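You operate a simulated robot arm through the tools that you are given. There is no shell and no other tool. Be economical: measure what you need, move in short steps, check, and stop when the job is done.

You run a simulated two-armed robot. Do the job below in one go: nothing can be reset, and whatever is moved stays where it is left.

TASK
Cap the rinse aid bottle, load it and the beaker on the tray and carry it to the steel stand.
Fine: hold the bottle for the cap; carry with both hands. Set down upright: what you pick out, beaker.

It is judged by the outcome, as a careful person would: the job done as asked, and still so three seconds after it is handed in. It fails if anything else is knocked over, pushed out of place, dropped, spilled or broken. A push-on lid holds only when it is set on centred and level and pressed home; a screw cap is set on level and turned clockwise until tight.

THE ROBOT
Two 7-joint arms with two-finger parallel grippers on one trunk, on a base that drives. Base frame: it is fixed to the floor where the robot stands at the start and does not move with it; the origin is under the middle of the robot, x ahead of it, y to its left, z up. Lengths are in m, angles in rad, forces in N, time in s.
The left shoulder is at the start at [0.07, 0.134, 1.176], the right one opposite. With the tool pointing down near the work surface each hand reaches from about 0.1 to 0.64 m from the robot's upright axis, wherever it stands, measured 20 degrees to its own side. Places, roughly: floor of the carry tray [0.5, 0.2, 0.8]; steel stand [0.6, -1.1, 0.8]. Payload 1.57 kg a hand.
The tool frame of a hand sits at the grasp point between the pads (the TCP): z along the fingers, y along the line on which they close. The tips reach 0.03 m beyond it. Largest opening 0.08 m; finger width 0.017, thickness 0.012; the body of the gripper, 0.04 by 0.082 m, starts 0.08 m behind the TCP.
Orientation is that of the tool frame in the base frame, as a unit quaternion [w, x, y, z]. With the fingers straight down and closing along the base's y, the tool's x points along the base's -x, its y along +y and its z along -z.

THE INTERFACE
- The arms move only by the tool send_rows. It takes "left_targets", "right_targets" or both (then of equal length, played together; a hand with none holds still); each is a list of rows, each an object of numbers (a shift or turn left out is 0, a gripper value left out holds the last): "x", "y", "z": the shift along the tool's x, y, z in units of 300 mm (1.0 is 300 mm); "ax", "ay", "az": the turn, a rotation vector about the tool's x, y, z in units of 90 degrees (1.0 is 90 degrees). In form: [{"x": .., "y": .., "z": .., "ax": .., "ay": .., "az": ..}, ...]. A call has 1 to 20 rows; each row is the pose to reach, as a shift and turn from the pose commanded when the call began, along the tool's axes at that moment. "left_grip" and "right_grip" are, for a hand that has rows, the finger opening in m, from 0 to 0.08, set as the call begins (left out, the last holds). A call with a number of a shift or a turn outside -1 to 1 is refused whole. A row lasts 0.2 s, in which the tool goes at most 0.05 m and 0.15 rad; a call with a longer step from one row to the next is refused whole, and so is a gripper value outside its range. Where a pose cannot be reached the arm comes as near as it can. A force on the tool above 40 N (or 10 N above the force at the start of the call, whichever is more), or a blocked arm, ends the call early, and 0.2 s more pass. The fingers move at their own pace (about 0.153 m/s each) and stop on an object; they squeeze with about 31 N. The grip force told is the motor's: it shows also when the fingers shut on nothing. Time passes only in rows, and 0.2 s behind the last, so rows that repeat a pose let the fingers close. The reply holds the time, the measured pose of the TCP, the force on the tool along the base axes, the opening and the grip force, in the units named above and with some noise, with the torque about the TCP (base axes, N m) and any sound that the robot's microphone picked up.
- Cameras (640 x 400 px; columns grow to the right, rows downward): "scene" is now at [0.1295, 0.0027, 1.3845]; the picture's right is [0.06, -1.00, 0.00], its down [-0.74, -0.04, -0.67] and it looks along [0.67, 0.04, -0.74] (base axes); focal length 266 px, centre (320, 200). "left" rides on the left gripper at [0.072, 0.007, -0.122] in its tool frame; the picture's right is [-0.09, 1.00, 0.00], its down [-0.84, -0.08, -0.54] and it looks along [-0.54, -0.05, 0.84] (tool axes); focal length 238 px, centre (320, 200). "right" rides on the right gripper at [0.072, -0.007, -0.122] in its tool frame; the picture's right is [0.09, 1.00, 0.00], its down [-0.84, 0.08, -0.54] and it looks along [-0.54, 0.05, 0.84] (tool axes); focal length 238 px, centre (320, 200). There is no depth. A picture from a camera that has moved, and an enlarged one, comes with that camera's place and axes in the base frame and with its lens.
- snapshot(camera): a new picture of that camera. It takes no simulated time.
- slide_trunk(by): slides the trunk up (or, below 0, down) by that many m; the arms and the scene camera ride with it, the base frame stays. It gives what a move gives, with no picture.
- steer(legs): drives the robot by 1 to 6 legs, each [ahead, left, turn to the left] in m, m and rad, along the robot's own axes; the way and the turn of a leg run together, so that a leg with both is an arc; at most 1.5 m and 3.142 rad a leg. The arms and the cameras ride along, it lands a little off, and it stops where it bumps. It gives what a move gives.
- aim_head(pan, tilt): turns the head with the scene camera to pan (to the left, within 1.501 rad either way) and tilt (down, from -0.506 to 1.204), counted from straight ahead of the robot. It gives what a move gives.
- enlarge(camera, box): a new picture of the part [left, top, right, bottom] of that camera's present view, enlarged. It takes no simulated time.
- sign_off(): hands the job in; it is judged then, once.

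Work in short steps. Places have to be worked out from the pictures, the camera data and where the tool is seen: move nearer, look again, correct. Check each grasp and each placing, and mend what went wrong. You have 120 turns and 92 pictures in all, those below and enlarged ones among them. Open the grippers and draw the arms clear of the work before you hand the job in, unless the task says otherwise; then end with one line.

The tools are called after "Emit:" by a JSON object that holds its "fn" and its "kwargs". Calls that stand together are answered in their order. send_rows: Moves the arms, as the interface text tells. Its arguments: {"type":"object","properties":{"left_targets":{"type":"array"},"left_grip":{"type":"number"},"right_targets":{"type":"array"},"right_grip":{"type":"number"}},"required":[]} The other tools are called the same way: slide_trunk (by) slides the trunk up or down; steer (legs) drives the base; aim_head (pan, tilt) turns the head that bears the scene camera; snapshot (camera) takes a picture; enlarge (camera, box) takes an enlarged picture of a part of a camera's view; sign_off () hands the job in.

At the start:

```text
t: 0.0
left_position: [0.3735, 0.1146, 1.1522]
left_tool_rot: [0.0, 0.0, 1.0, 0.0]
left_ft_force: [0.3, -0.5, 0.1]
left_moment: [0.03, 0.01, 0.01]
left_width: 0.08
left_grasp_force: 0.0
right_position: [0.4142, -0.1748, 1.1199]
right_tool_rot: [0.001, 0.0, 1.0, 0.0]
right_ft_force: [-0.2, 0.1, -0.1]
right_moment: [-0.01, 0.01, 0.01]
right_width: 0.0801
right_grasp_force: 0.1
trunk travel left (down, up): [-0.75, 0.19]
robot x, y, heading: [0.0007, 0.0004, 0.002]
head pan, tilt: [0.061, 0.833]
```

scene: 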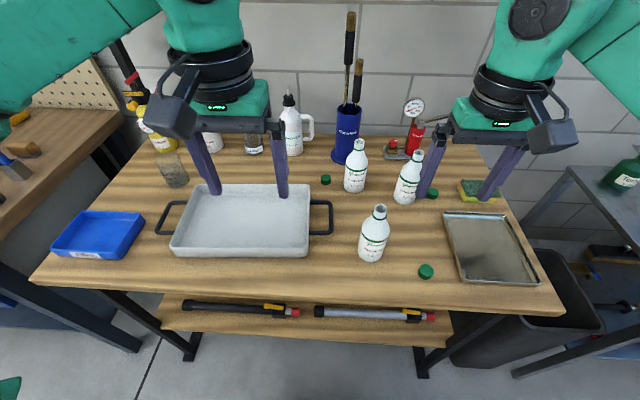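
right: 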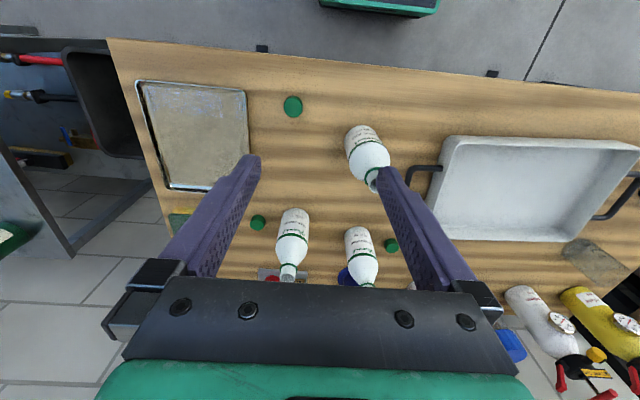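
left: 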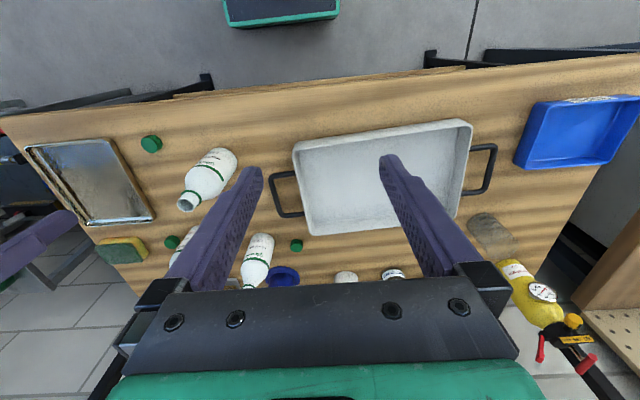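

The scene shows three similar white bottles and three green caps. I enlarge the labels to find the rinse aid.

Emit:
{"fn": "enlarge", "kwargs": {"camera": "scene", "box": [310, 120, 470, 220]}}

Emit:
{"fn": "enlarge", "kwargs": {"camera": "scene", "box": [330, 190, 458, 290]}}

Emit:
{"fn": "enlarge", "kwargs": {"camera": "scene", "box": [130, 90, 330, 215]}}

```text
4.00 times, centred on (390, 170) of scene
camera zoom: at [0.1295, 0.0027, 1.3845], right [0.06, -1.0, 0.0], down [-0.74, -0.04, -0.67], along [0.67, 0.04, -0.74], focal length 1066 px, centre (40, 320)
```

zoom: 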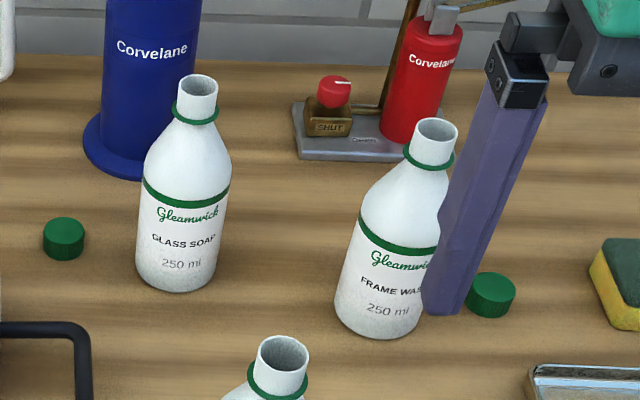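

```text
4.00 times, centred on (394, 240) of scene
camera zoom: at [0.1295, 0.0027, 1.3845], right [0.06, -1.0, 0.0], down [-0.74, -0.04, -0.67], along [0.67, 0.04, -0.74], focal length 1066 px, centre (24, 40)
```

zoom: 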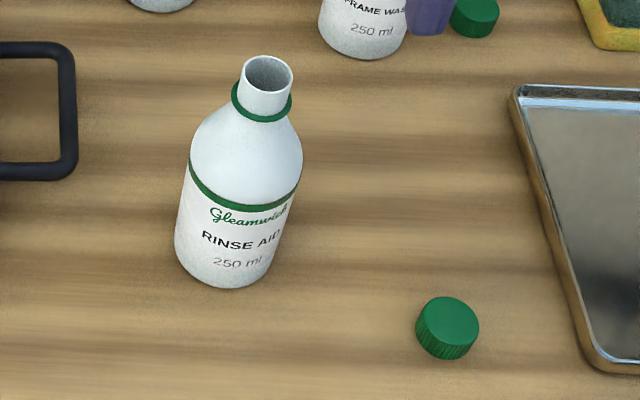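

```text
3.20 times, centred on (230, 152) of scene
camera zoom: at [0.1295, 0.0027, 1.3845], right [0.06, -1.0, 0.0], down [-0.74, -0.04, -0.67], along [0.67, 0.04, -0.74], focal length 853 px, centre (608, 352)
```

zoom: 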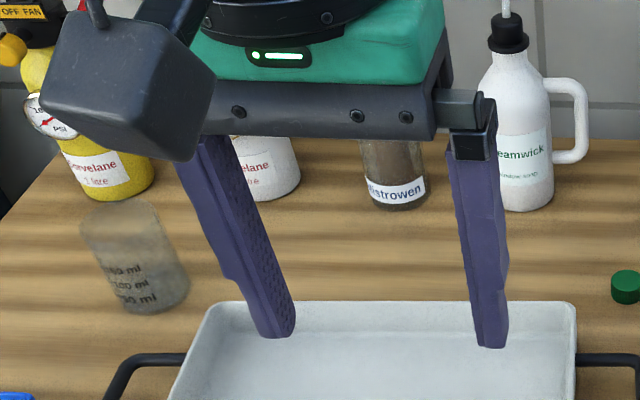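

The front bottle reads RINSE AID, at about (0.474, -0.097), with a cap at about (0.425, -0.214). Now I look at the steel stand to the right and at the tray.

Emit:
{"fn": "aim_head", "kwargs": {"pan": -1.0, "tilt": 0.7}}

Emit:
{"fn": "snapshot", "kwargs": {"camera": "scene"}}

```text
t: 1.3
left_position: [0.3731, 0.114, 1.1527]
left_tool_rot: [0.0, 0.0, 1.0, 0.0]
left_ft_force: [-0.1, 0.2, 0.2]
left_moment: [0.0, 0.03, -0.03]
left_width: 0.08
left_grasp_force: 0.0
right_position: [0.4137, -0.1748, 1.1196]
right_tool_rot: [0.0, 0.0, 1.0, 0.0]
right_ft_force: [-0.8, -0.9, -0.4]
right_moment: [-0.05, 0.0, -0.01]
right_width: 0.08
right_grasp_force: 0.0
trunk travel left (down, up): [-0.75, 0.19]
robot x, y, heading: [-0.0019, 0.0025, 0.002]
head pan, tilt: [-1.0, 0.7]
```

```text
85 pictures are left
camera scene: at [0.0965, -0.0735, 1.3954], right [-0.84, -0.54, 0.0], down [-0.35, 0.54, -0.76], along [0.41, -0.64, -0.64], focal length 266 px, centre (320, 200)
```

scene: 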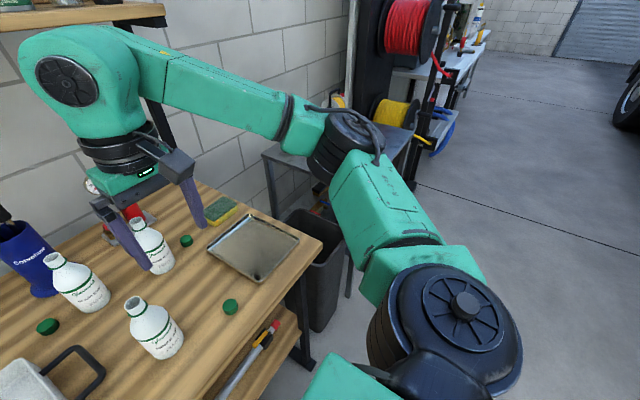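

The stand is hidden behind the arm, so I'll look again later. I move the right hand above the cap and look through its camera.

Emit:
{"fn": "send_rows", "kwargs": {"right_targets": [{"x": -0.01, "y": -0.04, "z": 0.12}, {"x": -0.02, "y": -0.08, "z": 0.24}, {"x": -0.037, "y": -0.13, "z": 0.37}, {"x": -0.037, "y": -0.13, "z": 0.5}, {"x": -0.037, "y": -0.13, "z": 0.6}, {"x": -0.037, "y": -0.13, "z": 0.6}], "right_grip": 0.08}}

Emit:
{"fn": "aim_head", "kwargs": {"pan": -0.1, "tilt": 0.9}}

Emit:
{"fn": "snapshot", "kwargs": {"camera": "right"}}

Emit:
{"fn": "snapshot", "kwargs": {"camera": "scene"}}

```text
t: 2.7
left_position: [0.3725, 0.1144, 1.1512]
left_tool_rot: [0.001, 0.0, 1.0, 0.0]
left_ft_force: [-0.5, 0.3, -0.6]
left_moment: [-0.03, -0.01, 0.01]
left_width: 0.08
left_grasp_force: 0.1
right_position: [0.4251, -0.2133, 0.9389]
right_tool_rot: [0.0, -0.001, 1.0, 0.0]
right_ft_force: [-0.8, 0.2, -0.8]
right_moment: [0.0, 0.02, -0.01]
right_width: 0.08
right_grasp_force: 0.0
trunk travel left (down, up): [-0.75, 0.19]
robot x, y, heading: [0.0013, -0.0011, 0.002]
head pan, tilt: [-1.0, 0.7]
```

```text
t: 3.9
left_position: [0.3731, 0.1139, 1.1518]
left_tool_rot: [0.0, 0.0, 1.0, 0.0]
left_ft_force: [0.3, 0.0, 0.2]
left_moment: [-0.02, 0.0, -0.01]
left_width: 0.0801
left_grasp_force: 0.1
right_position: [0.4257, -0.2131, 0.94]
right_tool_rot: [0.0, 0.0, 1.0, 0.001]
right_ft_force: [0.0, -0.3, -0.4]
right_moment: [-0.05, 0.0, -0.01]
right_width: 0.0799
right_grasp_force: 0.0
trunk travel left (down, up): [-0.75, 0.19]
robot x, y, heading: [-0.0034, -0.0006, -0.002]
head pan, tilt: [-0.099, 0.901]
```

```text
84 pictures are left
camera right: at [0.3535, -0.2195, 1.0604], right [-0.09, 1.0, 0.0], down [0.84, 0.08, 0.54], along [0.54, 0.05, -0.84], focal length 238 px, centre (320, 200)
```

right: 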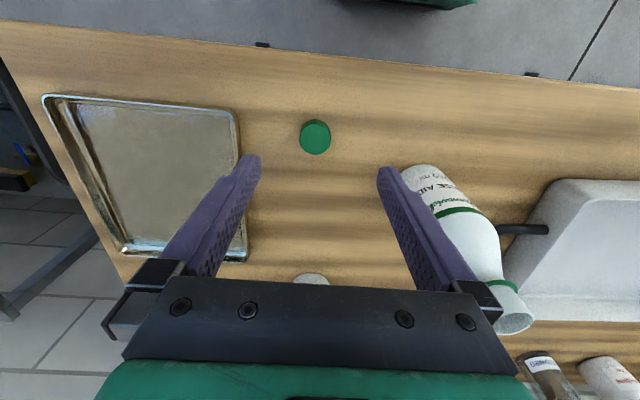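

```text
83 pictures are left
camera scene: at [0.1257, -0.0097, 1.3792], right [-0.1, -0.99, 0.0], down [-0.78, 0.08, -0.62], along [0.62, -0.06, -0.78], focal length 266 px, centre (320, 200)
```

scene: 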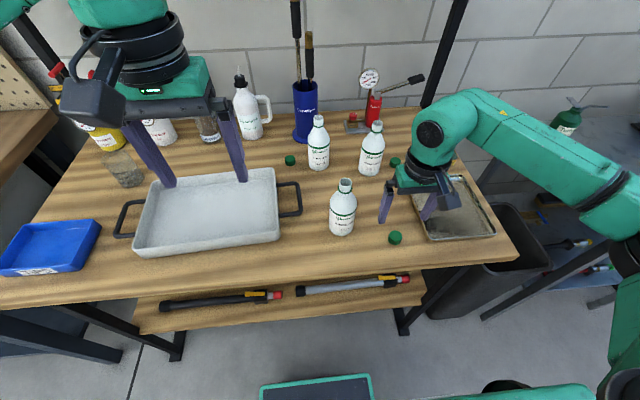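

The cap's position agrees in both views, about (0.425, -0.216). I turn the right hand by -90° first, to leave room for screwing clockwise, with the fingers partly closed.

Emit:
{"fn": "send_rows", "kwargs": {"right_targets": [{"az": -0.09}, {"az": -0.18}, {"az": -0.27}, {"az": -0.36}, {"az": -0.45}, {"az": -0.54}, {"az": -0.63}, {"az": -0.72}, {"az": -0.81, "z": 0.05}, {"az": -0.9, "z": 0.1}, {"az": -1.0, "z": 0.13, "y": -0.01}, {"az": -1.0, "z": 0.13, "y": -0.01}], "right_grip": 0.06}}

Emit:
{"fn": "snapshot", "kwargs": {"camera": "right"}}

```text
refused: row 11 steps farther than a row can; nothing moved
```

```text
82 pictures are left
camera right: at [0.3535, -0.2195, 1.0604], right [-0.09, 1.0, 0.0], down [0.84, 0.08, 0.54], along [0.54, 0.05, -0.84], focal length 238 px, centre (320, 200)
```

right: 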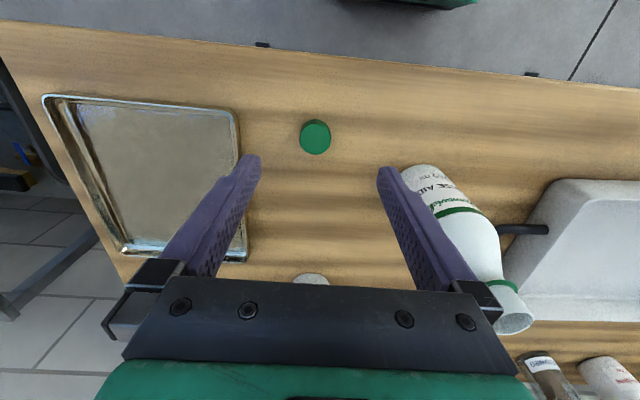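

The last turning step was over the limit, so I resend the same move with smaller steps.

Emit:
{"fn": "send_rows", "kwargs": {"right_targets": [{"az": -0.09}, {"az": -0.18}, {"az": -0.27}, {"az": -0.36}, {"az": -0.45}, {"az": -0.54}, {"az": -0.63}, {"az": -0.72}, {"az": -0.81, "z": 0.05}, {"az": -0.9, "z": 0.1}, {"az": -0.95, "z": 0.12, "y": -0.01}, {"az": -1.0, "z": 0.13, "y": -0.01}, {"az": -1.0, "z": 0.13, "y": -0.01}], "right_grip": 0.06}}

Emit:
{"fn": "snapshot", "kwargs": {"camera": "right"}}

```text
t: 6.7
left_position: [0.3728, 0.1117, 1.1512]
left_tool_rot: [0.0, 0.0, 1.0, 0.001]
left_ft_force: [0.3, -0.1, 0.1]
left_moment: [-0.01, -0.02, 0.0]
left_width: 0.0801
left_grasp_force: 0.1
right_position: [0.2703, -0.1063, 0.8197]
right_tool_rot: [0.016, -0.697, 0.717, -0.022]
right_ft_force: [0.0, -0.5, -0.4]
right_moment: [0.0, -0.01, 0.0]
right_width: 0.0599
right_grasp_force: 0.0
right hand out of reach, approached as far as the arm can: row 4, 5, 6, 7, 8, 9, 10, 11, 12, 13
trunk travel left (down, up): [-0.75, 0.19]
robot x, y, heading: [-0.0055, -0.0008, -0.001]
head pan, tilt: [-0.099, 0.901]
```

```text
81 pictures are left
camera right: at [0.268, -0.1775, 0.9417], right [-1.0, -0.06, -0.05], down [-0.08, 0.84, 0.53], along [0.01, 0.53, -0.85], focal length 238 px, centre (320, 200)
```

right: 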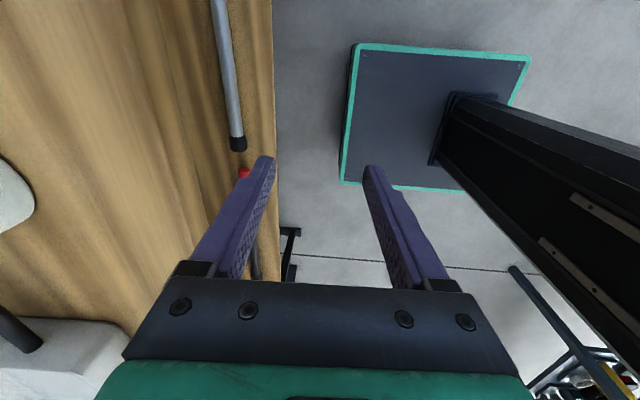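

The arm hit a joint limit and drifted to (0.27, -0.11, 0.82), just off the table edge. I check that nothing was touched before moving on.

Emit:
{"fn": "snapshot", "kwargs": {"camera": "scene"}}

```text
80 pictures are left
camera scene: at [0.1254, -0.0106, 1.3792], right [-0.1, -0.99, 0.0], down [-0.78, 0.08, -0.62], along [0.62, -0.06, -0.78], focal length 266 px, centre (320, 200)
```

scene: 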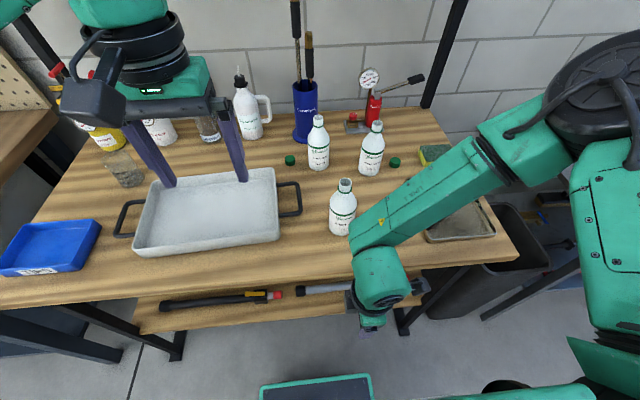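

The bottle is unmoved, but the fingers are below table height in front of the edge. I raise the trunk to lift straight up safely.

Emit:
{"fn": "slide_trunk", "kwargs": {"by": 0.15}}

Emit:
{"fn": "send_rows", "kwargs": {"right_targets": [{"z": -0.05}]}}

```text
t: 8.5
left_position: [0.3734, 0.1142, 1.302]
left_tool_rot: [0.0, 0.0, 1.0, 0.0]
left_ft_force: [1.2, 0.3, 0.2]
left_moment: [0.02, -0.02, -0.03]
left_width: 0.0797
left_grasp_force: 0.2
right_position: [0.2694, -0.1039, 0.97]
right_tool_rot: [0.016, -0.696, 0.718, -0.022]
right_ft_force: [-0.4, 0.5, -0.1]
right_moment: [0.0, 0.02, -0.02]
right_width: 0.06
right_grasp_force: 0.1
trunk travel left (down, up): [-0.9, 0.04]
robot x, y, heading: [-0.0008, 0.001, -0.0]
head pan, tilt: [-0.099, 0.901]
```

```text
t: 8.9
left_position: [0.3717, 0.1147, 1.3025]
left_tool_rot: [0.001, -0.001, 1.0, 0.0]
left_ft_force: [-0.1, 0.0, 0.6]
left_moment: [-0.01, -0.01, 0.0]
left_width: 0.0799
left_grasp_force: 0.0
right_position: [0.268, -0.1046, 0.9847]
right_tool_rot: [0.018, -0.695, 0.718, -0.024]
right_ft_force: [0.2, -0.3, -0.1]
right_moment: [0.0, -0.02, 0.0]
right_width: 0.0599
right_grasp_force: 0.0
trunk travel left (down, up): [-0.9, 0.04]
robot x, y, heading: [0.0019, -0.0016, 0.001]
head pan, tilt: [-0.099, 0.901]
```

Moves count from the actual pose, so I lift, turn back to the original orientation, and go above the cap high up.

Emit:
{"fn": "send_rows", "kwargs": {"right_targets": [{"z": -0.15}, {"z": -0.3}, {"z": -0.45, "az": 0.05}, {"z": -0.45, "az": 0.13, "x": 0.03, "y": -0.03}, {"z": -0.45, "az": 0.21, "x": 0.07, "y": -0.08}, {"z": -0.45, "az": 0.29, "x": 0.11, "y": -0.13}, {"z": -0.45, "az": 0.37, "x": 0.15, "y": -0.18}, {"z": -0.45, "az": 0.45, "x": 0.18, "y": -0.24}, {"z": -0.45, "az": 0.53, "x": 0.21, "y": -0.3, "ax": -0.01}, {"z": -0.45, "az": 0.61, "x": 0.25, "y": -0.36, "ax": -0.02, "ay": 0.01}, {"z": -0.45, "az": 0.69, "x": 0.29, "y": -0.42, "ax": -0.03, "ay": 0.02}, {"z": -0.45, "az": 0.77, "x": 0.33, "y": -0.47, "ax": -0.034, "ay": 0.025}, {"z": -0.45, "az": 0.85, "x": 0.37, "y": -0.523, "ax": -0.034, "ay": 0.025}, {"z": -0.45, "az": 0.92, "x": 0.37, "y": -0.523, "ax": -0.034, "ay": 0.025}, {"z": -0.45, "az": 0.978, "x": 0.37, "y": -0.523, "ax": -0.034, "ay": 0.025}, {"z": -0.45, "az": 0.978, "x": 0.37, "y": -0.523, "ax": -0.034, "ay": 0.025}]}}

```text
t: 12.3
left_position: [0.3733, 0.1133, 1.3016]
left_tool_rot: [0.0, 0.0, 1.0, -0.001]
left_ft_force: [0.5, -0.1, 0.0]
left_moment: [0.01, -0.02, 0.01]
left_width: 0.0799
left_grasp_force: 0.0
right_position: [0.4155, -0.2204, 1.1292]
right_tool_rot: [-0.004, -0.001, 1.0, 0.0]
right_ft_force: [-0.7, 0.3, 0.1]
right_moment: [0.02, 0.03, -0.01]
right_width: 0.0598
right_grasp_force: 0.1
right hand out of reach, approached as far as the arm can: row 1, 2, 3, 4, 5, 6
trunk travel left (down, up): [-0.9, 0.04]
robot x, y, heading: [0.0016, 0.0011, 0.001]
head pan, tilt: [-0.099, 0.901]
```

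Orientation is restored. I lower the trunk back and test how far the hand can turn clockwise here, well above everything.

Emit:
{"fn": "slide_trunk", "kwargs": {"by": -0.1}}

Emit:
{"fn": "send_rows", "kwargs": {"right_targets": [{"az": 0.08}, {"az": 0.16}, {"az": 0.24}, {"az": 0.32}, {"az": 0.4}, {"az": 0.48}, {"az": 0.56}, {"az": 0.64}, {"az": 0.72}, {"az": 0.8}, {"az": 0.88}, {"az": 0.95}, {"az": 1.0}]}}

Emit:
{"fn": "snapshot", "kwargs": {"camera": "scene"}}

```text
t: 13.6
left_position: [0.3727, 0.1131, 1.2023]
left_tool_rot: [0.001, 0.001, 1.0, 0.0]
left_ft_force: [0.8, 0.1, 0.0]
left_moment: [-0.01, 0.0, 0.04]
left_width: 0.0798
left_grasp_force: 0.2
right_position: [0.4151, -0.2207, 1.0292]
right_tool_rot: [-0.004, -0.002, 1.0, 0.0]
right_ft_force: [-0.6, 0.1, 0.3]
right_moment: [-0.01, -0.01, -0.04]
right_width: 0.0602
right_grasp_force: 0.0
trunk travel left (down, up): [-0.8, 0.14]
robot x, y, heading: [-0.0032, 0.0011, 0.0]
head pan, tilt: [-0.099, 0.901]
```

```text
t: 16.4
left_position: [0.373, 0.1139, 1.2009]
left_tool_rot: [0.0, 0.0, 1.0, 0.0]
left_ft_force: [-0.1, -0.2, -0.2]
left_moment: [-0.02, -0.05, -0.01]
left_width: 0.0803
left_grasp_force: 0.1
right_position: [0.4146, -0.2209, 1.0289]
right_tool_rot: [-0.002, 0.706, 0.708, -0.002]
right_ft_force: [0.2, 0.8, 0.0]
right_moment: [-0.02, -0.01, -0.03]
right_width: 0.0597
right_grasp_force: 0.1
trunk travel left (down, up): [-0.8, 0.14]
robot x, y, heading: [-0.0002, 0.0005, -0.002]
head pan, tilt: [-0.099, 0.901]
```

```text
79 pictures are left
camera scene: at [0.1257, -0.0096, 1.4292], right [-0.1, -1.0, 0.0], down [-0.78, 0.08, -0.62], along [0.62, -0.06, -0.78], focal length 266 px, centre (320, 200)
```

scene: 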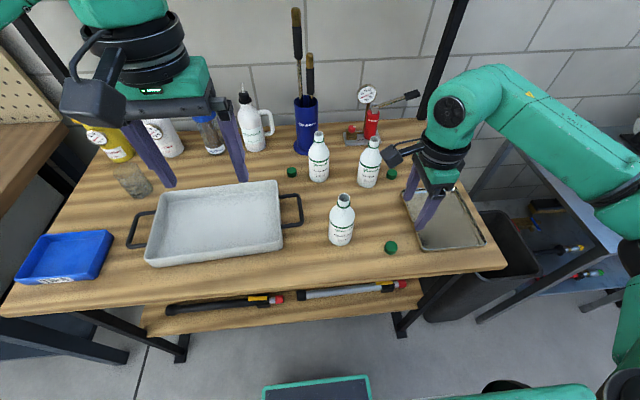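

+90° works and everything is intact. I test further turning.

Emit:
{"fn": "send_rows", "kwargs": {"right_targets": [{"az": 0.08}, {"az": 0.16}, {"az": 0.24}, {"az": 0.32}, {"az": 0.4}, {"az": 0.48}, {"az": 0.56}, {"az": 0.64}, {"az": 0.72}, {"az": 0.8}, {"az": 0.88}, {"az": 0.95}, {"az": 1.0}]}}

```text
t: 19.2
left_position: [0.373, 0.1133, 1.2013]
left_tool_rot: [-0.001, 0.0, 1.0, 0.0]
left_ft_force: [-0.4, 0.4, -0.5]
left_moment: [0.02, 0.01, 0.04]
left_width: 0.0802
left_grasp_force: 0.1
right_position: [0.4155, -0.2204, 1.0289]
right_tool_rot: [0.0, 1.0, 0.0, -0.003]
right_ft_force: [-0.2, 0.2, 0.3]
right_moment: [-0.03, 0.01, -0.01]
right_width: 0.0599
right_grasp_force: 0.0
trunk travel left (down, up): [-0.8, 0.14]
robot x, y, heading: [0.005, 0.0013, -0.003]
head pan, tilt: [-0.099, 0.901]
```

A full 180° is available. I return to zero turn and descend to just above the cap.

Emit:
{"fn": "send_rows", "kwargs": {"right_targets": [{"az": -0.08}, {"az": -0.16}, {"az": -0.24}, {"az": -0.32}, {"az": -0.4}, {"az": -0.48}, {"az": -0.56}, {"az": -0.64}, {"az": -0.72}, {"az": -0.8}, {"az": -0.88}, {"az": -0.95}, {"az": -1.0}]}}

Emit:
{"fn": "send_rows", "kwargs": {"right_targets": [{"az": -0.08}, {"az": -0.16}, {"az": -0.24}, {"az": -0.32}, {"az": -0.4}, {"az": -0.48}, {"az": -0.56}, {"az": -0.64, "z": 0.1}, {"az": -0.72, "z": 0.2}, {"az": -0.8, "z": 0.3, "x": 0.015, "y": 0.032}, {"az": -0.88, "z": 0.36, "x": 0.015, "y": 0.032}, {"az": -0.95, "z": 0.43, "x": 0.015, "y": 0.032}, {"az": -1.0, "z": 0.43, "x": 0.015, "y": 0.032}, {"az": -1.0, "z": 0.43, "x": 0.015, "y": 0.032}]}}

Emit:
{"fn": "snapshot", "kwargs": {"camera": "right"}}

```text
t: 22.0
left_position: [0.3727, 0.1138, 1.2011]
left_tool_rot: [0.0, 0.0, 1.0, 0.0]
left_ft_force: [-0.7, -0.7, 0.4]
left_moment: [0.02, -0.02, 0.0]
left_width: 0.0802
left_grasp_force: 0.1
right_position: [0.4156, -0.2195, 1.0281]
right_tool_rot: [-0.003, 0.706, 0.709, -0.003]
right_ft_force: [0.2, 0.1, 0.2]
right_moment: [0.01, 0.02, -0.02]
right_width: 0.06
right_grasp_force: 0.1
trunk travel left (down, up): [-0.8, 0.14]
robot x, y, heading: [0.0009, 0.0016, 0.007]
head pan, tilt: [-0.099, 0.901]
```

```text
t: 25.0
left_position: [0.3724, 0.1144, 1.2014]
left_tool_rot: [0.0, 0.0, 1.0, 0.0]
left_ft_force: [-0.3, 0.0, 0.4]
left_moment: [-0.02, 0.02, 0.02]
left_width: 0.08
left_grasp_force: 0.0
right_position: [0.4241, -0.2146, 0.9002]
right_tool_rot: [-0.004, -0.003, 1.0, -0.001]
right_ft_force: [0.8, 0.3, 0.4]
right_moment: [0.0, -0.01, -0.03]
right_width: 0.06
right_grasp_force: 0.1
trunk travel left (down, up): [-0.8, 0.14]
robot x, y, heading: [-0.0006, 0.0004, 0.003]
head pan, tilt: [-0.099, 0.901]
```

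```text
78 pictures are left
camera right: at [0.3524, -0.222, 1.0216], right [-0.1, 1.0, 0.0], down [0.84, 0.08, 0.54], along [0.53, 0.05, -0.84], focal length 238 px, centre (320, 200)
```

right: 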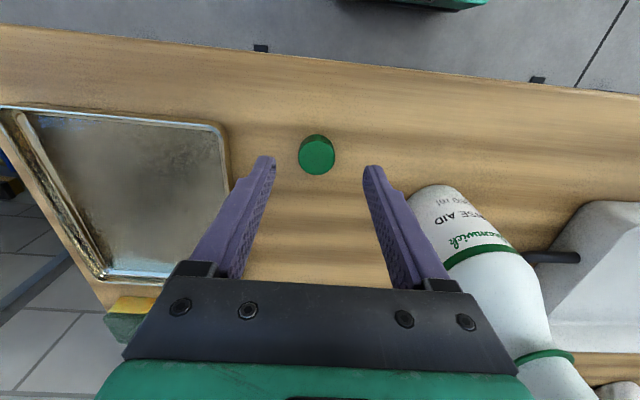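

The cap is at about (0.427, -0.217). I descend to z = 0.857 and then close on it.

Emit:
{"fn": "send_rows", "kwargs": {"right_targets": [{"x": -0.009, "y": -0.008, "z": 0.05}, {"x": -0.009, "y": -0.008, "z": 0.1}, {"x": -0.009, "y": -0.008, "z": 0.145}, {"x": -0.009, "y": -0.008, "z": 0.145}]}}

Emit:
{"fn": "snapshot", "kwargs": {"camera": "right"}}

```text
t: 26.0
left_position: [0.3722, 0.1143, 1.2022]
left_tool_rot: [0.0, 0.0, 1.0, 0.0]
left_ft_force: [-0.3, 0.1, 0.9]
left_moment: [-0.02, 0.05, 0.03]
left_width: 0.0799
left_grasp_force: 0.1
right_position: [0.4257, -0.2172, 0.8564]
right_tool_rot: [-0.003, -0.001, 1.0, 0.001]
right_ft_force: [0.8, 0.6, -0.1]
right_moment: [0.01, 0.03, -0.04]
right_width: 0.0599
right_grasp_force: 0.0
trunk travel left (down, up): [-0.8, 0.14]
robot x, y, heading: [-0.001, -0.0005, -0.0]
head pan, tilt: [-0.099, 0.901]
```

```text
77 pictures are left
camera right: at [0.3549, -0.2245, 0.977], right [-0.1, 1.0, 0.0], down [0.84, 0.08, 0.54], along [0.53, 0.05, -0.84], focal length 238 px, centre (320, 200)
```

right: 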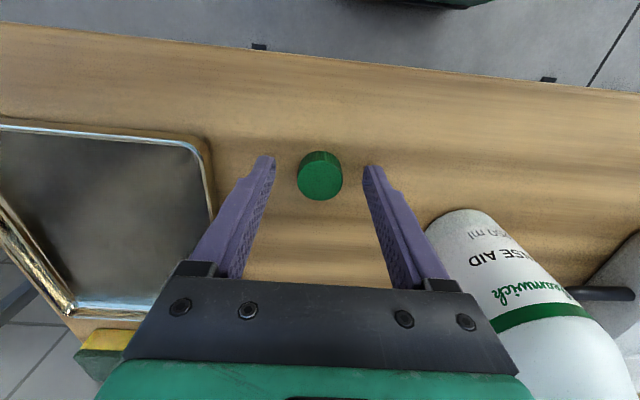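

The cap is centred between the fingers. Closing.

Emit:
{"fn": "send_rows", "kwargs": {"right_targets": [{"x": -0.004}, {"x": -0.004}, {"x": -0.004}], "right_grip": 0.0}}

```text
t: 26.8
left_position: [0.3732, 0.1133, 1.2012]
left_tool_rot: [0.0, 0.0, 1.0, -0.001]
left_ft_force: [0.7, -0.2, 0.1]
left_moment: [0.03, -0.02, -0.01]
left_width: 0.08
left_grasp_force: 0.0
right_position: [0.4256, -0.2179, 0.8563]
right_tool_rot: [-0.003, -0.002, 1.0, 0.0]
right_ft_force: [0.4, -0.2, -0.3]
right_moment: [0.01, -0.04, 0.03]
right_width: 0.0308
right_grasp_force: 31.1
trunk travel left (down, up): [-0.8, 0.14]
robot x, y, heading: [-0.0001, 0.0014, 0.001]
head pan, tilt: [-0.099, 0.901]
```

The cap is held (0.0308 m wide). I lift it clear while the left hand tilts toward the bottle, ending at a standoff point.

Emit:
{"fn": "send_rows", "kwargs": {"right_targets": [{"z": -0.1}, {"z": -0.2}, {"z": -0.3, "y": -0.03}, {"z": -0.4, "y": -0.06}, {"z": -0.5, "y": -0.09}, {"z": -0.6, "y": -0.13}, {"z": -0.7, "y": -0.13}, {"z": -0.8, "y": -0.13}, {"z": -0.8, "y": -0.13}, {"z": -0.8, "y": -0.13}], "left_targets": [{"ax": 0.0182, "ay": -0.0678, "az": 0.039}, {"ax": 0.0363, "ay": -0.1355, "az": 0.0779}, {"ax": 0.0545, "ay": -0.2033, "az": 0.1169, "y": -0.08, "z": 0.1}, {"ax": 0.0727, "ay": -0.271, "az": 0.1558, "y": -0.16, "z": 0.22}, {"ax": 0.0908, "ay": -0.3388, "az": 0.1948, "y": -0.24, "z": 0.34}, {"ax": 0.109, "ay": -0.4066, "az": 0.2337, "x": -0.01, "y": -0.32, "z": 0.46}, {"ax": 0.1271, "ay": -0.4743, "az": 0.2727, "x": -0.02, "y": -0.4, "z": 0.58}, {"ax": 0.1453, "ay": -0.5421, "az": 0.3116, "x": -0.027, "y": -0.46, "z": 0.68}, {"ax": 0.1453, "ay": -0.5421, "az": 0.3116, "x": -0.027, "y": -0.523, "z": 0.75}, {"ax": 0.1453, "ay": -0.5421, "az": 0.3116, "x": -0.027, "y": -0.523, "z": 0.75}], "left_grip": 0.08}}

Emit:
{"fn": "snapshot", "kwargs": {"camera": "scene"}}

Emit:
{"fn": "snapshot", "kwargs": {"camera": "left"}}

```text
t: 29.0
left_position: [0.3807, -0.0442, 0.9761]
left_tool_rot: [0.408, 0.234, 0.875, -0.11]
left_ft_force: [-0.4, -0.4, -0.4]
left_moment: [-0.01, -0.01, -0.04]
left_width: 0.08
left_grasp_force: 0.0
right_position: [0.4312, -0.255, 1.0971]
right_tool_rot: [-0.004, -0.002, 1.0, 0.0]
right_ft_force: [1.1, -0.3, 0.0]
right_moment: [-0.01, -0.01, 0.01]
right_width: 0.031
right_grasp_force: 30.9
trunk travel left (down, up): [-0.8, 0.14]
robot x, y, heading: [0.0037, -0.0025, -0.004]
head pan, tilt: [-0.099, 0.901]
```

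```text
76 pictures are left
camera scene: at [0.1256, -0.0092, 1.4292], right [-0.1, -1.0, 0.0], down [-0.78, 0.08, -0.62], along [0.62, -0.06, -0.78], focal length 266 px, centre (320, 200)
```

scene: 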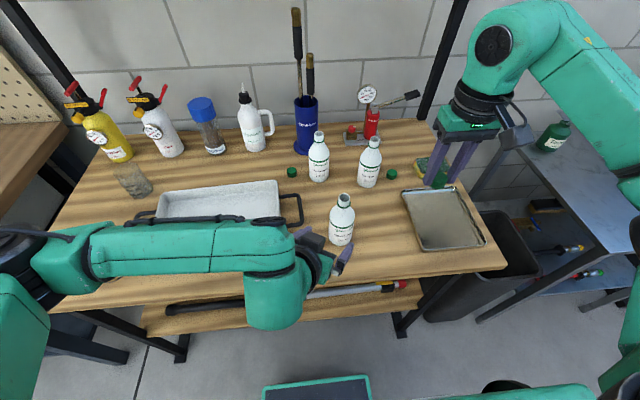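

```text
75 pictures are left
camera left: at [0.2625, 0.0306, 0.9983], right [0.55, 0.83, 0.07], down [0.07, -0.13, 0.99], along [0.83, -0.54, -0.13], focal length 238 px, centre (320, 200)
```

left: 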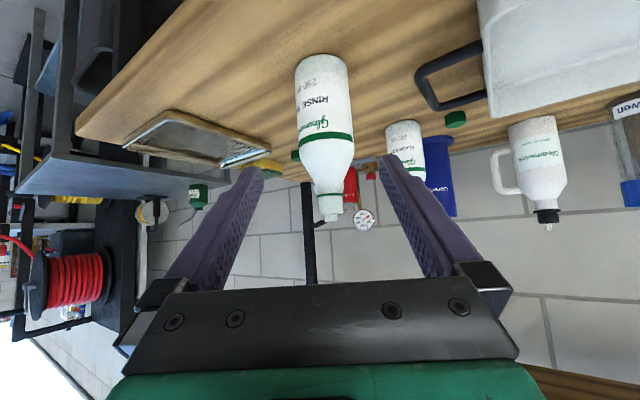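

The bottle estimates agree at about (0.475, -0.096), with the cylinder body up to z ≈ 0.905. I advance partway and look.

Emit:
{"fn": "send_rows", "kwargs": {"left_targets": [{"x": 0.005, "y": 0.002, "z": 0.08}, {"x": 0.01, "y": 0.004, "z": 0.16}, {"x": 0.02, "y": 0.006, "z": 0.24}, {"x": 0.02, "y": 0.006, "z": 0.24}]}}

Emit:
{"fn": "snapshot", "kwargs": {"camera": "left"}}

```text
t: 30.0
left_position: [0.4261, -0.0675, 0.9253]
left_tool_rot: [0.409, 0.234, 0.875, -0.11]
left_ft_force: [-0.5, -0.8, -0.1]
left_moment: [-0.02, 0.0, 0.04]
left_width: 0.0799
left_grasp_force: 0.0
right_position: [0.4314, -0.2556, 1.097]
right_tool_rot: [-0.004, -0.002, 1.0, 0.0]
right_ft_force: [-0.7, 0.4, -0.6]
right_moment: [-0.02, -0.02, 0.0]
right_width: 0.0309
right_grasp_force: 31.3
trunk travel left (down, up): [-0.8, 0.14]
robot x, y, heading: [0.0017, -0.0013, -0.001]
head pan, tilt: [-0.099, 0.901]
```

```text
74 pictures are left
camera left: at [0.3085, 0.0075, 0.9483], right [0.55, 0.83, 0.07], down [0.07, -0.13, 0.99], along [0.83, -0.54, -0.13], focal length 238 px, centre (320, 200)
```

left: 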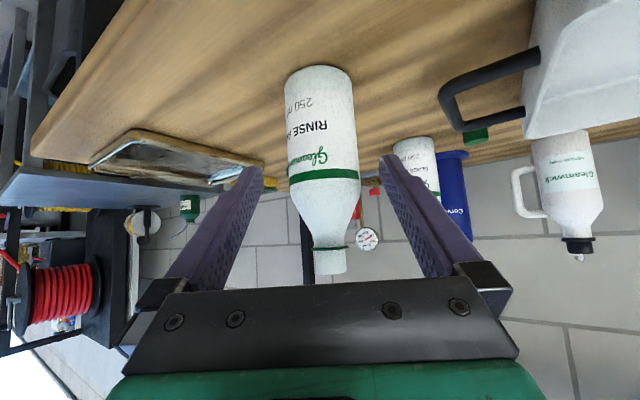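

The bottle is centred between the fingers. Advancing the last 8 cm, then closing.

Emit:
{"fn": "send_rows", "kwargs": {"left_targets": [{"z": 0.07}, {"z": 0.14}, {"z": 0.2}, {"z": 0.26}, {"z": 0.26}]}}

Emit:
{"fn": "snapshot", "kwargs": {"camera": "left"}}

```text
t: 31.2
left_position: [0.4776, -0.0965, 0.8776]
left_tool_rot: [0.407, 0.234, 0.876, -0.109]
left_ft_force: [0.7, 0.5, -0.5]
left_moment: [0.03, 0.04, 0.0]
left_width: 0.0802
left_grasp_force: 0.0
right_position: [0.4304, -0.2548, 1.0958]
right_tool_rot: [-0.004, -0.002, 1.0, 0.0]
right_ft_force: [-0.2, 0.2, -1.4]
right_moment: [0.0, -0.01, -0.01]
right_width: 0.0303
right_grasp_force: 31.2
trunk travel left (down, up): [-0.8, 0.14]
robot x, y, heading: [0.0014, 0.0022, -0.006]
head pan, tilt: [-0.099, 0.901]
```

```text
73 pictures are left
camera left: at [0.3601, -0.0222, 0.8984], right [0.55, 0.83, 0.07], down [0.07, -0.13, 0.99], along [0.83, -0.54, -0.13], focal length 238 px, centre (320, 200)
```

left: 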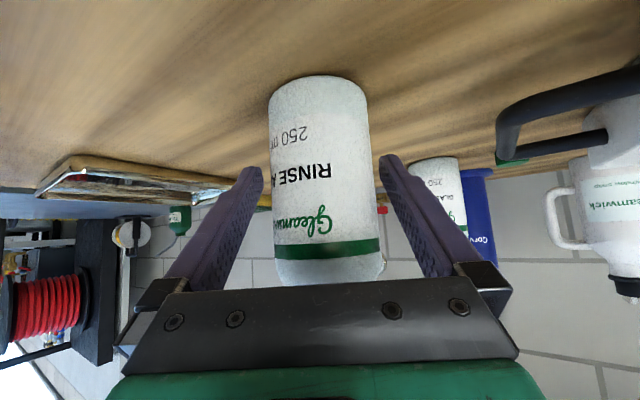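

The bottle is at the grasp depth and centred, so I close the left hand.

Emit:
{"fn": "send_rows", "kwargs": {"left_targets": [{"z": 0.0}, {"z": 0.0}, {"z": 0.0}], "left_grip": 0.0}}

Emit:
{"fn": "snapshot", "kwargs": {"camera": "scene"}}

Emit:
{"fn": "snapshot", "kwargs": {"camera": "right"}}

```text
t: 32.0
left_position: [0.478, -0.0955, 0.8767]
left_tool_rot: [0.408, 0.234, 0.875, -0.11]
left_ft_force: [0.8, 1.2, 1.0]
left_moment: [-0.04, -0.07, 0.04]
left_width: 0.0586
left_grasp_force: 30.9
right_position: [0.4325, -0.2548, 1.0958]
right_tool_rot: [-0.003, -0.001, 1.0, 0.0]
right_ft_force: [0.1, 0.2, -0.4]
right_moment: [0.0, 0.0, -0.02]
right_width: 0.0307
right_grasp_force: 31.0
trunk travel left (down, up): [-0.8, 0.14]
robot x, y, heading: [0.0005, -0.0038, 0.004]
head pan, tilt: [-0.099, 0.901]
```

```text
72 pictures are left
camera scene: at [0.1256, -0.0094, 1.4292], right [-0.1, -1.0, 0.0], down [-0.78, 0.08, -0.62], along [0.62, -0.06, -0.78], focal length 266 px, centre (320, 200)
```

scene: 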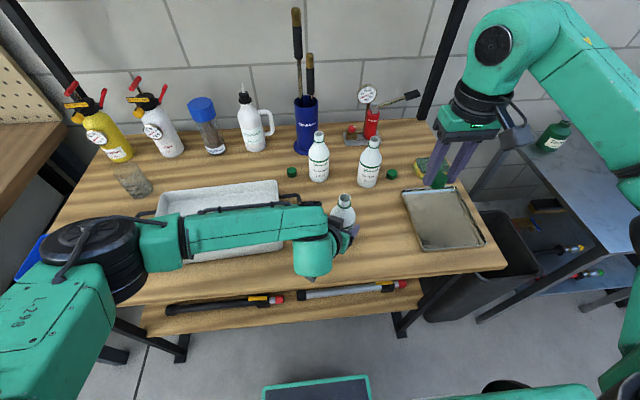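

```text
71 pictures are left
camera right: at [0.3611, -0.2618, 1.2178], right [-0.1, 1.0, 0.0], down [0.84, 0.08, 0.54], along [0.53, 0.05, -0.84], focal length 238 px, centre (320, 200)
```

right: 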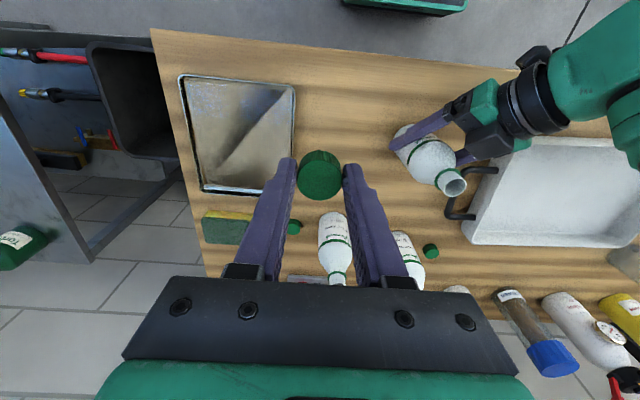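

The bottle is gripped (0.0586 m). I zoom in to locate the mouth precisely and see how the cap is held.

Emit:
{"fn": "enlarge", "kwargs": {"camera": "scene", "box": [300, 170, 396, 230]}}

Emit:
{"fn": "enlarge", "kwargs": {"camera": "right", "box": [380, 110, 508, 190]}}

Emit:
{"fn": "enlarge", "kwargs": {"camera": "scene", "box": [400, 140, 496, 200]}}

```text
6.67 times, centred on (348, 200) of scene
camera zoom: at [0.1256, -0.0094, 1.4292], right [-0.1, -1.0, 0.0], down [-0.78, 0.08, -0.62], along [0.62, -0.06, -0.78], focal length 1777 px, centre (133, 200)
```

zoom: 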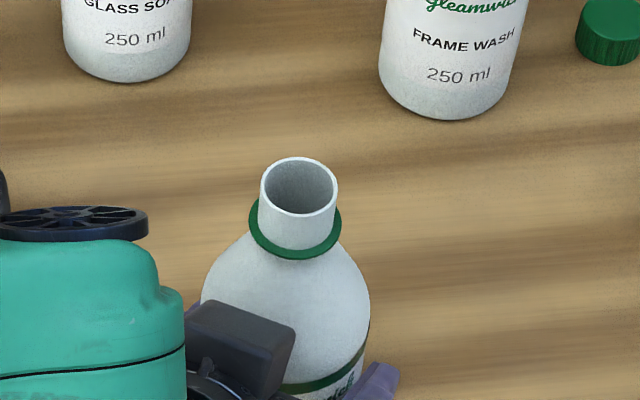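

```text
5.00 times, centred on (444, 150) of right
camera zoom: at [0.3611, -0.2618, 1.2178], right [-0.1, 1.0, 0.0], down [0.84, 0.08, 0.54], along [0.53, 0.05, -0.84], focal length 1192 px, centre (-300, 450)
```

zoom: 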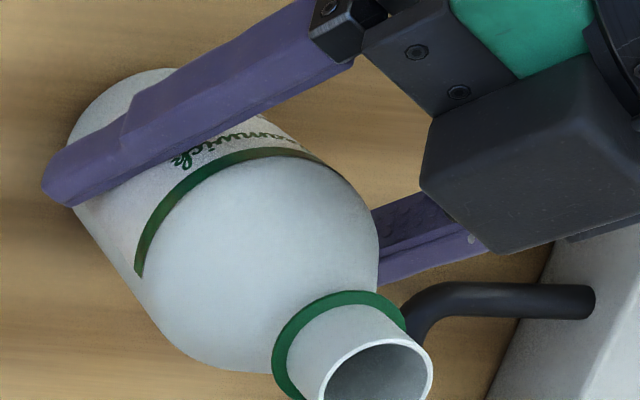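

```text
6.67 times, centred on (448, 170) of scene
camera zoom: at [0.1256, -0.0094, 1.4292], right [-0.1, -1.0, 0.0], down [-0.78, 0.08, -0.62], along [0.62, -0.06, -0.78], focal length 1777 px, centre (-533, 400)
```

zoom: 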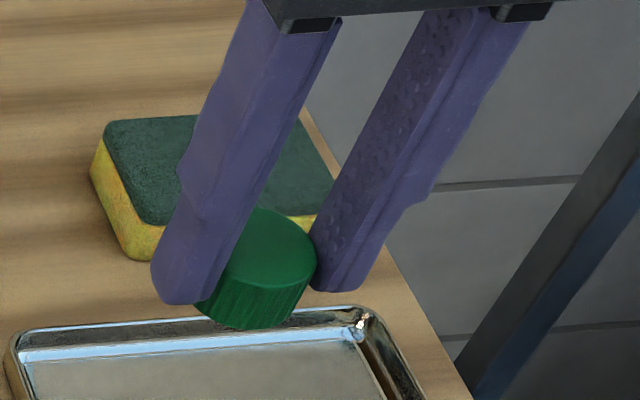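

The mouth is at about (0.477, -0.097, 0.985) by both cameras. The cap bottom sits 0.036 m below the right TCP, so I bring it above the mouth.

Emit:
{"fn": "send_rows", "kwargs": {"right_targets": [{"x": -0.03, "y": 0.1}, {"x": -0.06, "y": 0.2}, {"x": -0.09, "y": 0.3}, {"x": -0.12, "y": 0.4}, {"x": -0.148, "y": 0.48}, {"x": -0.148, "y": 0.526, "z": 0.08}, {"x": -0.148, "y": 0.526, "z": 0.16}, {"x": -0.148, "y": 0.526, "z": 0.16}]}}

Emit:
{"fn": "enlarge", "kwargs": {"camera": "scene", "box": [300, 150, 428, 230]}}

Emit:
{"fn": "snapshot", "kwargs": {"camera": "right"}}

Emit:
{"fn": "snapshot", "kwargs": {"camera": "left"}}

```text
t: 33.8
left_position: [0.4777, -0.0963, 0.8773]
left_tool_rot: [0.408, 0.234, 0.876, -0.11]
left_ft_force: [0.0, 0.5, 1.0]
left_moment: [-0.03, -0.03, -0.02]
left_width: 0.0587
left_grasp_force: 31.3
right_position: [0.4714, -0.0984, 1.049]
right_tool_rot: [-0.003, -0.001, 1.0, 0.001]
right_ft_force: [0.0, 0.6, -0.8]
right_moment: [0.03, 0.02, 0.0]
right_width: 0.0309
right_grasp_force: 30.9
trunk travel left (down, up): [-0.8, 0.14]
robot x, y, heading: [0.0018, -0.0001, -0.003]
head pan, tilt: [-0.099, 0.901]
```

```text
5.00 times, centred on (364, 190) of scene
camera zoom: at [0.1255, -0.0095, 1.4292], right [-0.1, -1.0, 0.0], down [-0.78, 0.08, -0.62], along [0.62, -0.06, -0.78], focal length 1333 px, centre (100, 250)
```

zoom: 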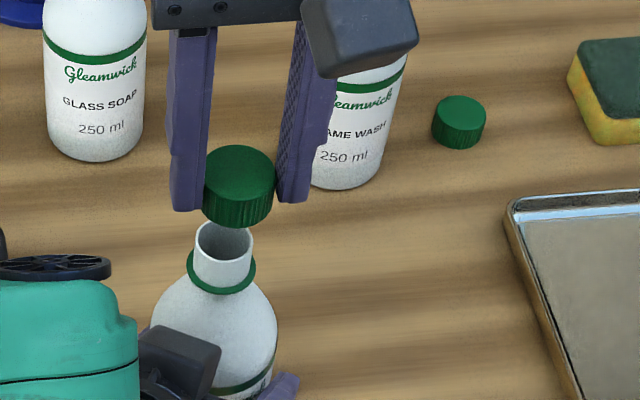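

```text
66 pictures are left
camera right: at [0.4009, -0.1049, 1.1703], right [-0.1, 1.0, 0.0], down [0.84, 0.08, 0.54], along [0.53, 0.05, -0.84], focal length 238 px, centre (320, 200)
```

right: 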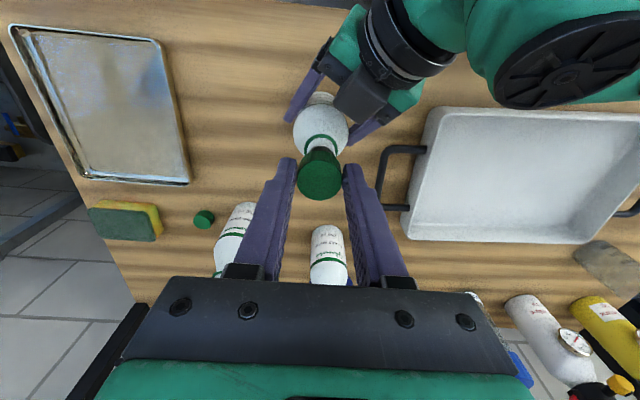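

```text
65 pictures are left
camera left: at [0.3601, -0.0219, 0.8985], right [0.55, 0.83, 0.07], down [0.07, -0.13, 0.99], along [0.83, -0.54, -0.13], focal length 238 px, centre (320, 200)
```

left: 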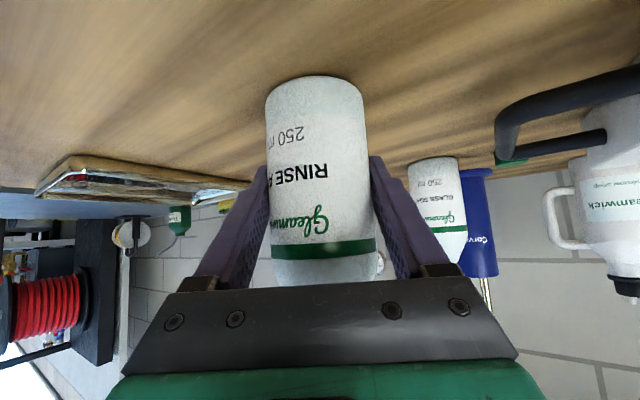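

Cap and mouth are nearly aligned, with the cap about 2–5 mm short in x and 1–3 mm in -y. I zoom the right camera to settle the lateral offset.

Emit:
{"fn": "enlarge", "kwargs": {"camera": "right", "box": [272, 80, 400, 208]}}

```text
3.12 times, centred on (336, 144) of right
camera zoom: at [0.4009, -0.1049, 1.1703], right [-0.1, 1.0, 0.0], down [0.84, 0.08, 0.54], along [0.53, 0.05, -0.84], focal length 745 px, centre (270, 375)
```

zoom: 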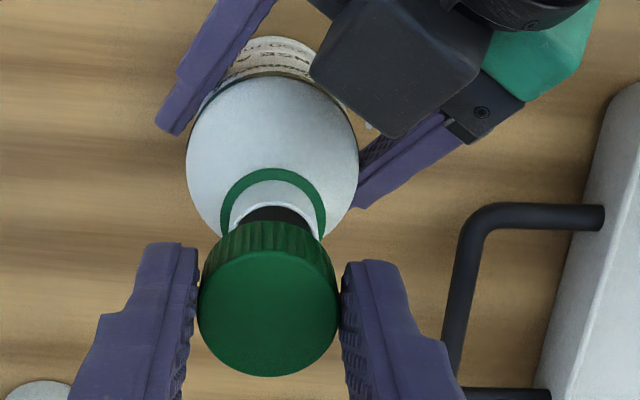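

Fusing the two views, the cap needs about +2.8 mm in x and +2.2 mm in y. I apply that and lower to just above the rim.

Emit:
{"fn": "send_rows", "kwargs": {"right_targets": [{"x": -0.0093, "y": 0.0073, "z": 0.03}, {"x": -0.0093, "y": 0.0073, "z": 0.06}, {"x": -0.0093, "y": 0.0073, "z": 0.073}, {"x": -0.0093, "y": 0.0073, "z": 0.073}]}}

Emit:
{"fn": "enlarge", "kwargs": {"camera": "scene", "box": [308, 160, 388, 210]}}

Emit:
{"fn": "enlarge", "kwargs": {"camera": "right", "box": [272, 80, 400, 208]}}

```text
t: 34.8
left_position: [0.4768, -0.0965, 0.8769]
left_tool_rot: [0.408, 0.234, 0.876, -0.109]
left_ft_force: [-0.7, 0.7, 1.0]
left_moment: [0.09, -0.01, 0.04]
left_width: 0.0585
left_grasp_force: 31.3
right_position: [0.4744, -0.0963, 1.0252]
right_tool_rot: [-0.003, -0.003, 1.0, 0.0]
right_ft_force: [0.7, -0.3, -0.2]
right_moment: [0.02, 0.0, 0.03]
right_width: 0.0307
right_grasp_force: 30.3
trunk travel left (down, up): [-0.8, 0.14]
robot x, y, heading: [0.0003, -0.0003, 0.0]
head pan, tilt: [-0.099, 0.901]
```

```text
8.00 times, centred on (348, 185) of scene
camera zoom: at [0.1255, -0.0094, 1.4292], right [-0.1, -1.0, 0.0], down [-0.78, 0.08, -0.62], along [0.62, -0.06, -0.78], focal length 2132 px, centre (96, 320)
```

zoom: 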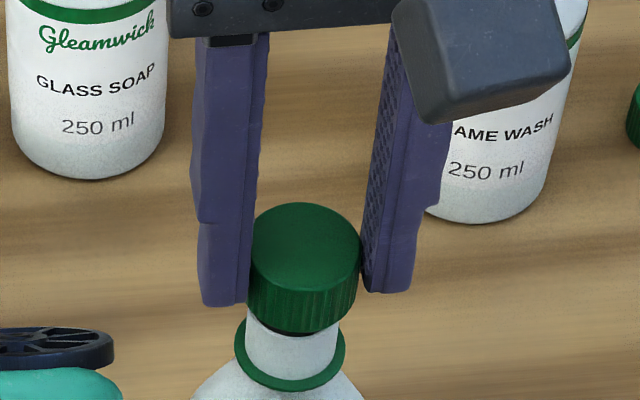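

```text
3.12 times, centred on (336, 144) of right
camera zoom: at [0.4041, -0.1037, 1.1474], right [-0.1, 1.0, 0.0], down [0.84, 0.08, 0.54], along [0.53, 0.05, -0.84], focal length 745 px, centre (270, 375)
```

zoom: 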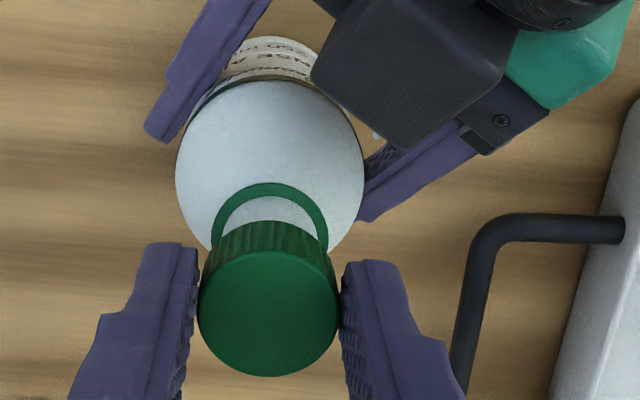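

Alignment looks within 1 mm, so I nudge y by +0.7 mm and lower gently, watching the force.

Emit:
{"fn": "send_rows", "kwargs": {"right_targets": [{"y": 0.0023, "z": 0.007}, {"y": 0.0023, "z": 0.014}, {"y": 0.0023, "z": 0.021}, {"y": 0.0023, "z": 0.021}]}}

Emit:
{"fn": "enlarge", "kwargs": {"camera": "scene", "box": [308, 160, 388, 210]}}

```text
t: 35.8
left_position: [0.4777, -0.0961, 0.876]
left_tool_rot: [0.408, 0.235, 0.876, -0.11]
left_ft_force: [-0.3, 0.4, 0.4]
left_moment: [0.07, -0.02, 0.01]
left_width: 0.0584
left_grasp_force: 31.0
right_position: [0.4742, -0.0953, 1.0195]
right_tool_rot: [-0.004, -0.002, 1.0, 0.0]
right_ft_force: [-0.6, -0.3, 0.1]
right_moment: [-0.05, 0.01, -0.01]
right_width: 0.0306
right_grasp_force: 30.7
trunk travel left (down, up): [-0.8, 0.14]
robot x, y, heading: [0.0028, -0.0034, -0.001]
head pan, tilt: [-0.099, 0.901]
```

```text
8.00 times, centred on (348, 185) of scene
camera zoom: at [0.1255, -0.0094, 1.4292], right [-0.1, -1.0, 0.0], down [-0.78, 0.08, -0.62], along [0.62, -0.06, -0.78], focal length 2132 px, centre (96, 320)
```

zoom: 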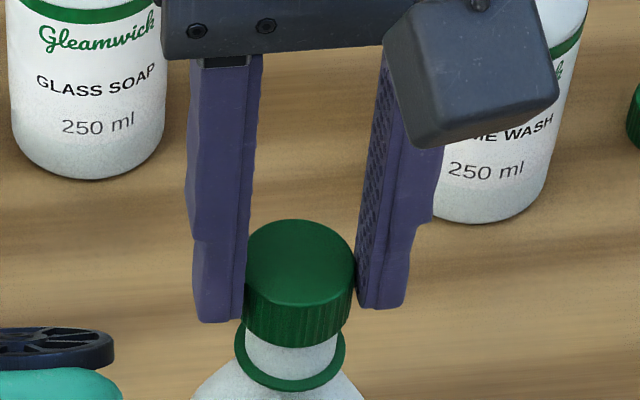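

It is laterally aligned now, and there is still no contact. Continuing down.

Emit:
{"fn": "send_rows", "kwargs": {"right_targets": [{"z": 0.007}, {"z": 0.014}, {"z": 0.021}, {"z": 0.028}, {"z": 0.028}]}}

Emit:
{"fn": "enlarge", "kwargs": {"camera": "scene", "box": [308, 160, 388, 210]}}

```text
t: 37.0
left_position: [0.4775, -0.0961, 0.8761]
left_tool_rot: [0.408, 0.234, 0.876, -0.109]
left_ft_force: [-0.9, 0.5, 0.1]
left_moment: [0.05, -0.06, 0.03]
left_width: 0.0587
left_grasp_force: 30.6
right_position: [0.476, -0.0976, 1.012]
right_tool_rot: [-0.003, -0.002, 1.0, 0.0]
right_ft_force: [0.0, 0.3, 0.2]
right_moment: [0.01, -0.03, 0.03]
right_width: 0.0307
right_grasp_force: 30.9
trunk travel left (down, up): [-0.8, 0.14]
robot x, y, heading: [0.002, -0.0001, 0.001]
head pan, tilt: [-0.099, 0.901]
```

```text
8.00 times, centred on (348, 185) of scene
camera zoom: at [0.1255, -0.0094, 1.4292], right [-0.1, -1.0, 0.0], down [-0.78, 0.08, -0.62], along [0.62, -0.06, -0.78], focal length 2132 px, centre (96, 320)
```

zoom: 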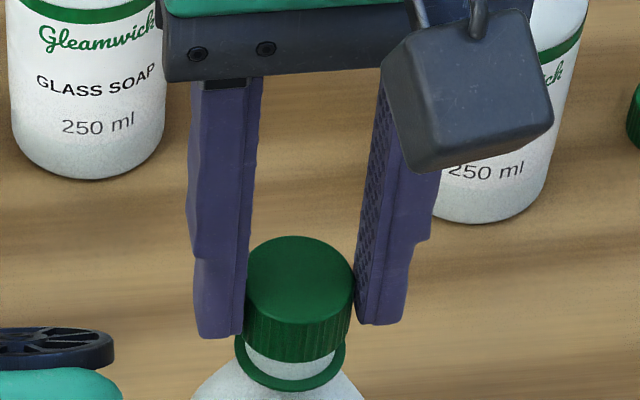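

The cap is sliding over the neck without force. Continuing until I feel contact.

Emit:
{"fn": "send_rows", "kwargs": {"right_targets": [{"z": 0.006}, {"z": 0.012}, {"z": 0.018}, {"z": 0.018}]}}

```text
t: 38.0
left_position: [0.4785, -0.0959, 0.877]
left_tool_rot: [0.408, 0.234, 0.876, -0.109]
left_ft_force: [2.0, -0.7, -0.3]
left_moment: [-0.01, -0.05, 0.07]
left_width: 0.0587
left_grasp_force: 31.0
right_position: [0.4747, -0.0969, 1.0056]
right_tool_rot: [-0.004, -0.001, 1.0, 0.0]
right_ft_force: [-1.0, 0.0, 7.4]
right_moment: [0.04, 0.02, -0.02]
right_width: 0.0311
right_grasp_force: 30.8
trunk travel left (down, up): [-0.8, 0.14]
robot x, y, heading: [-0.001, 0.0016, -0.0]
head pan, tilt: [-0.099, 0.901]
```

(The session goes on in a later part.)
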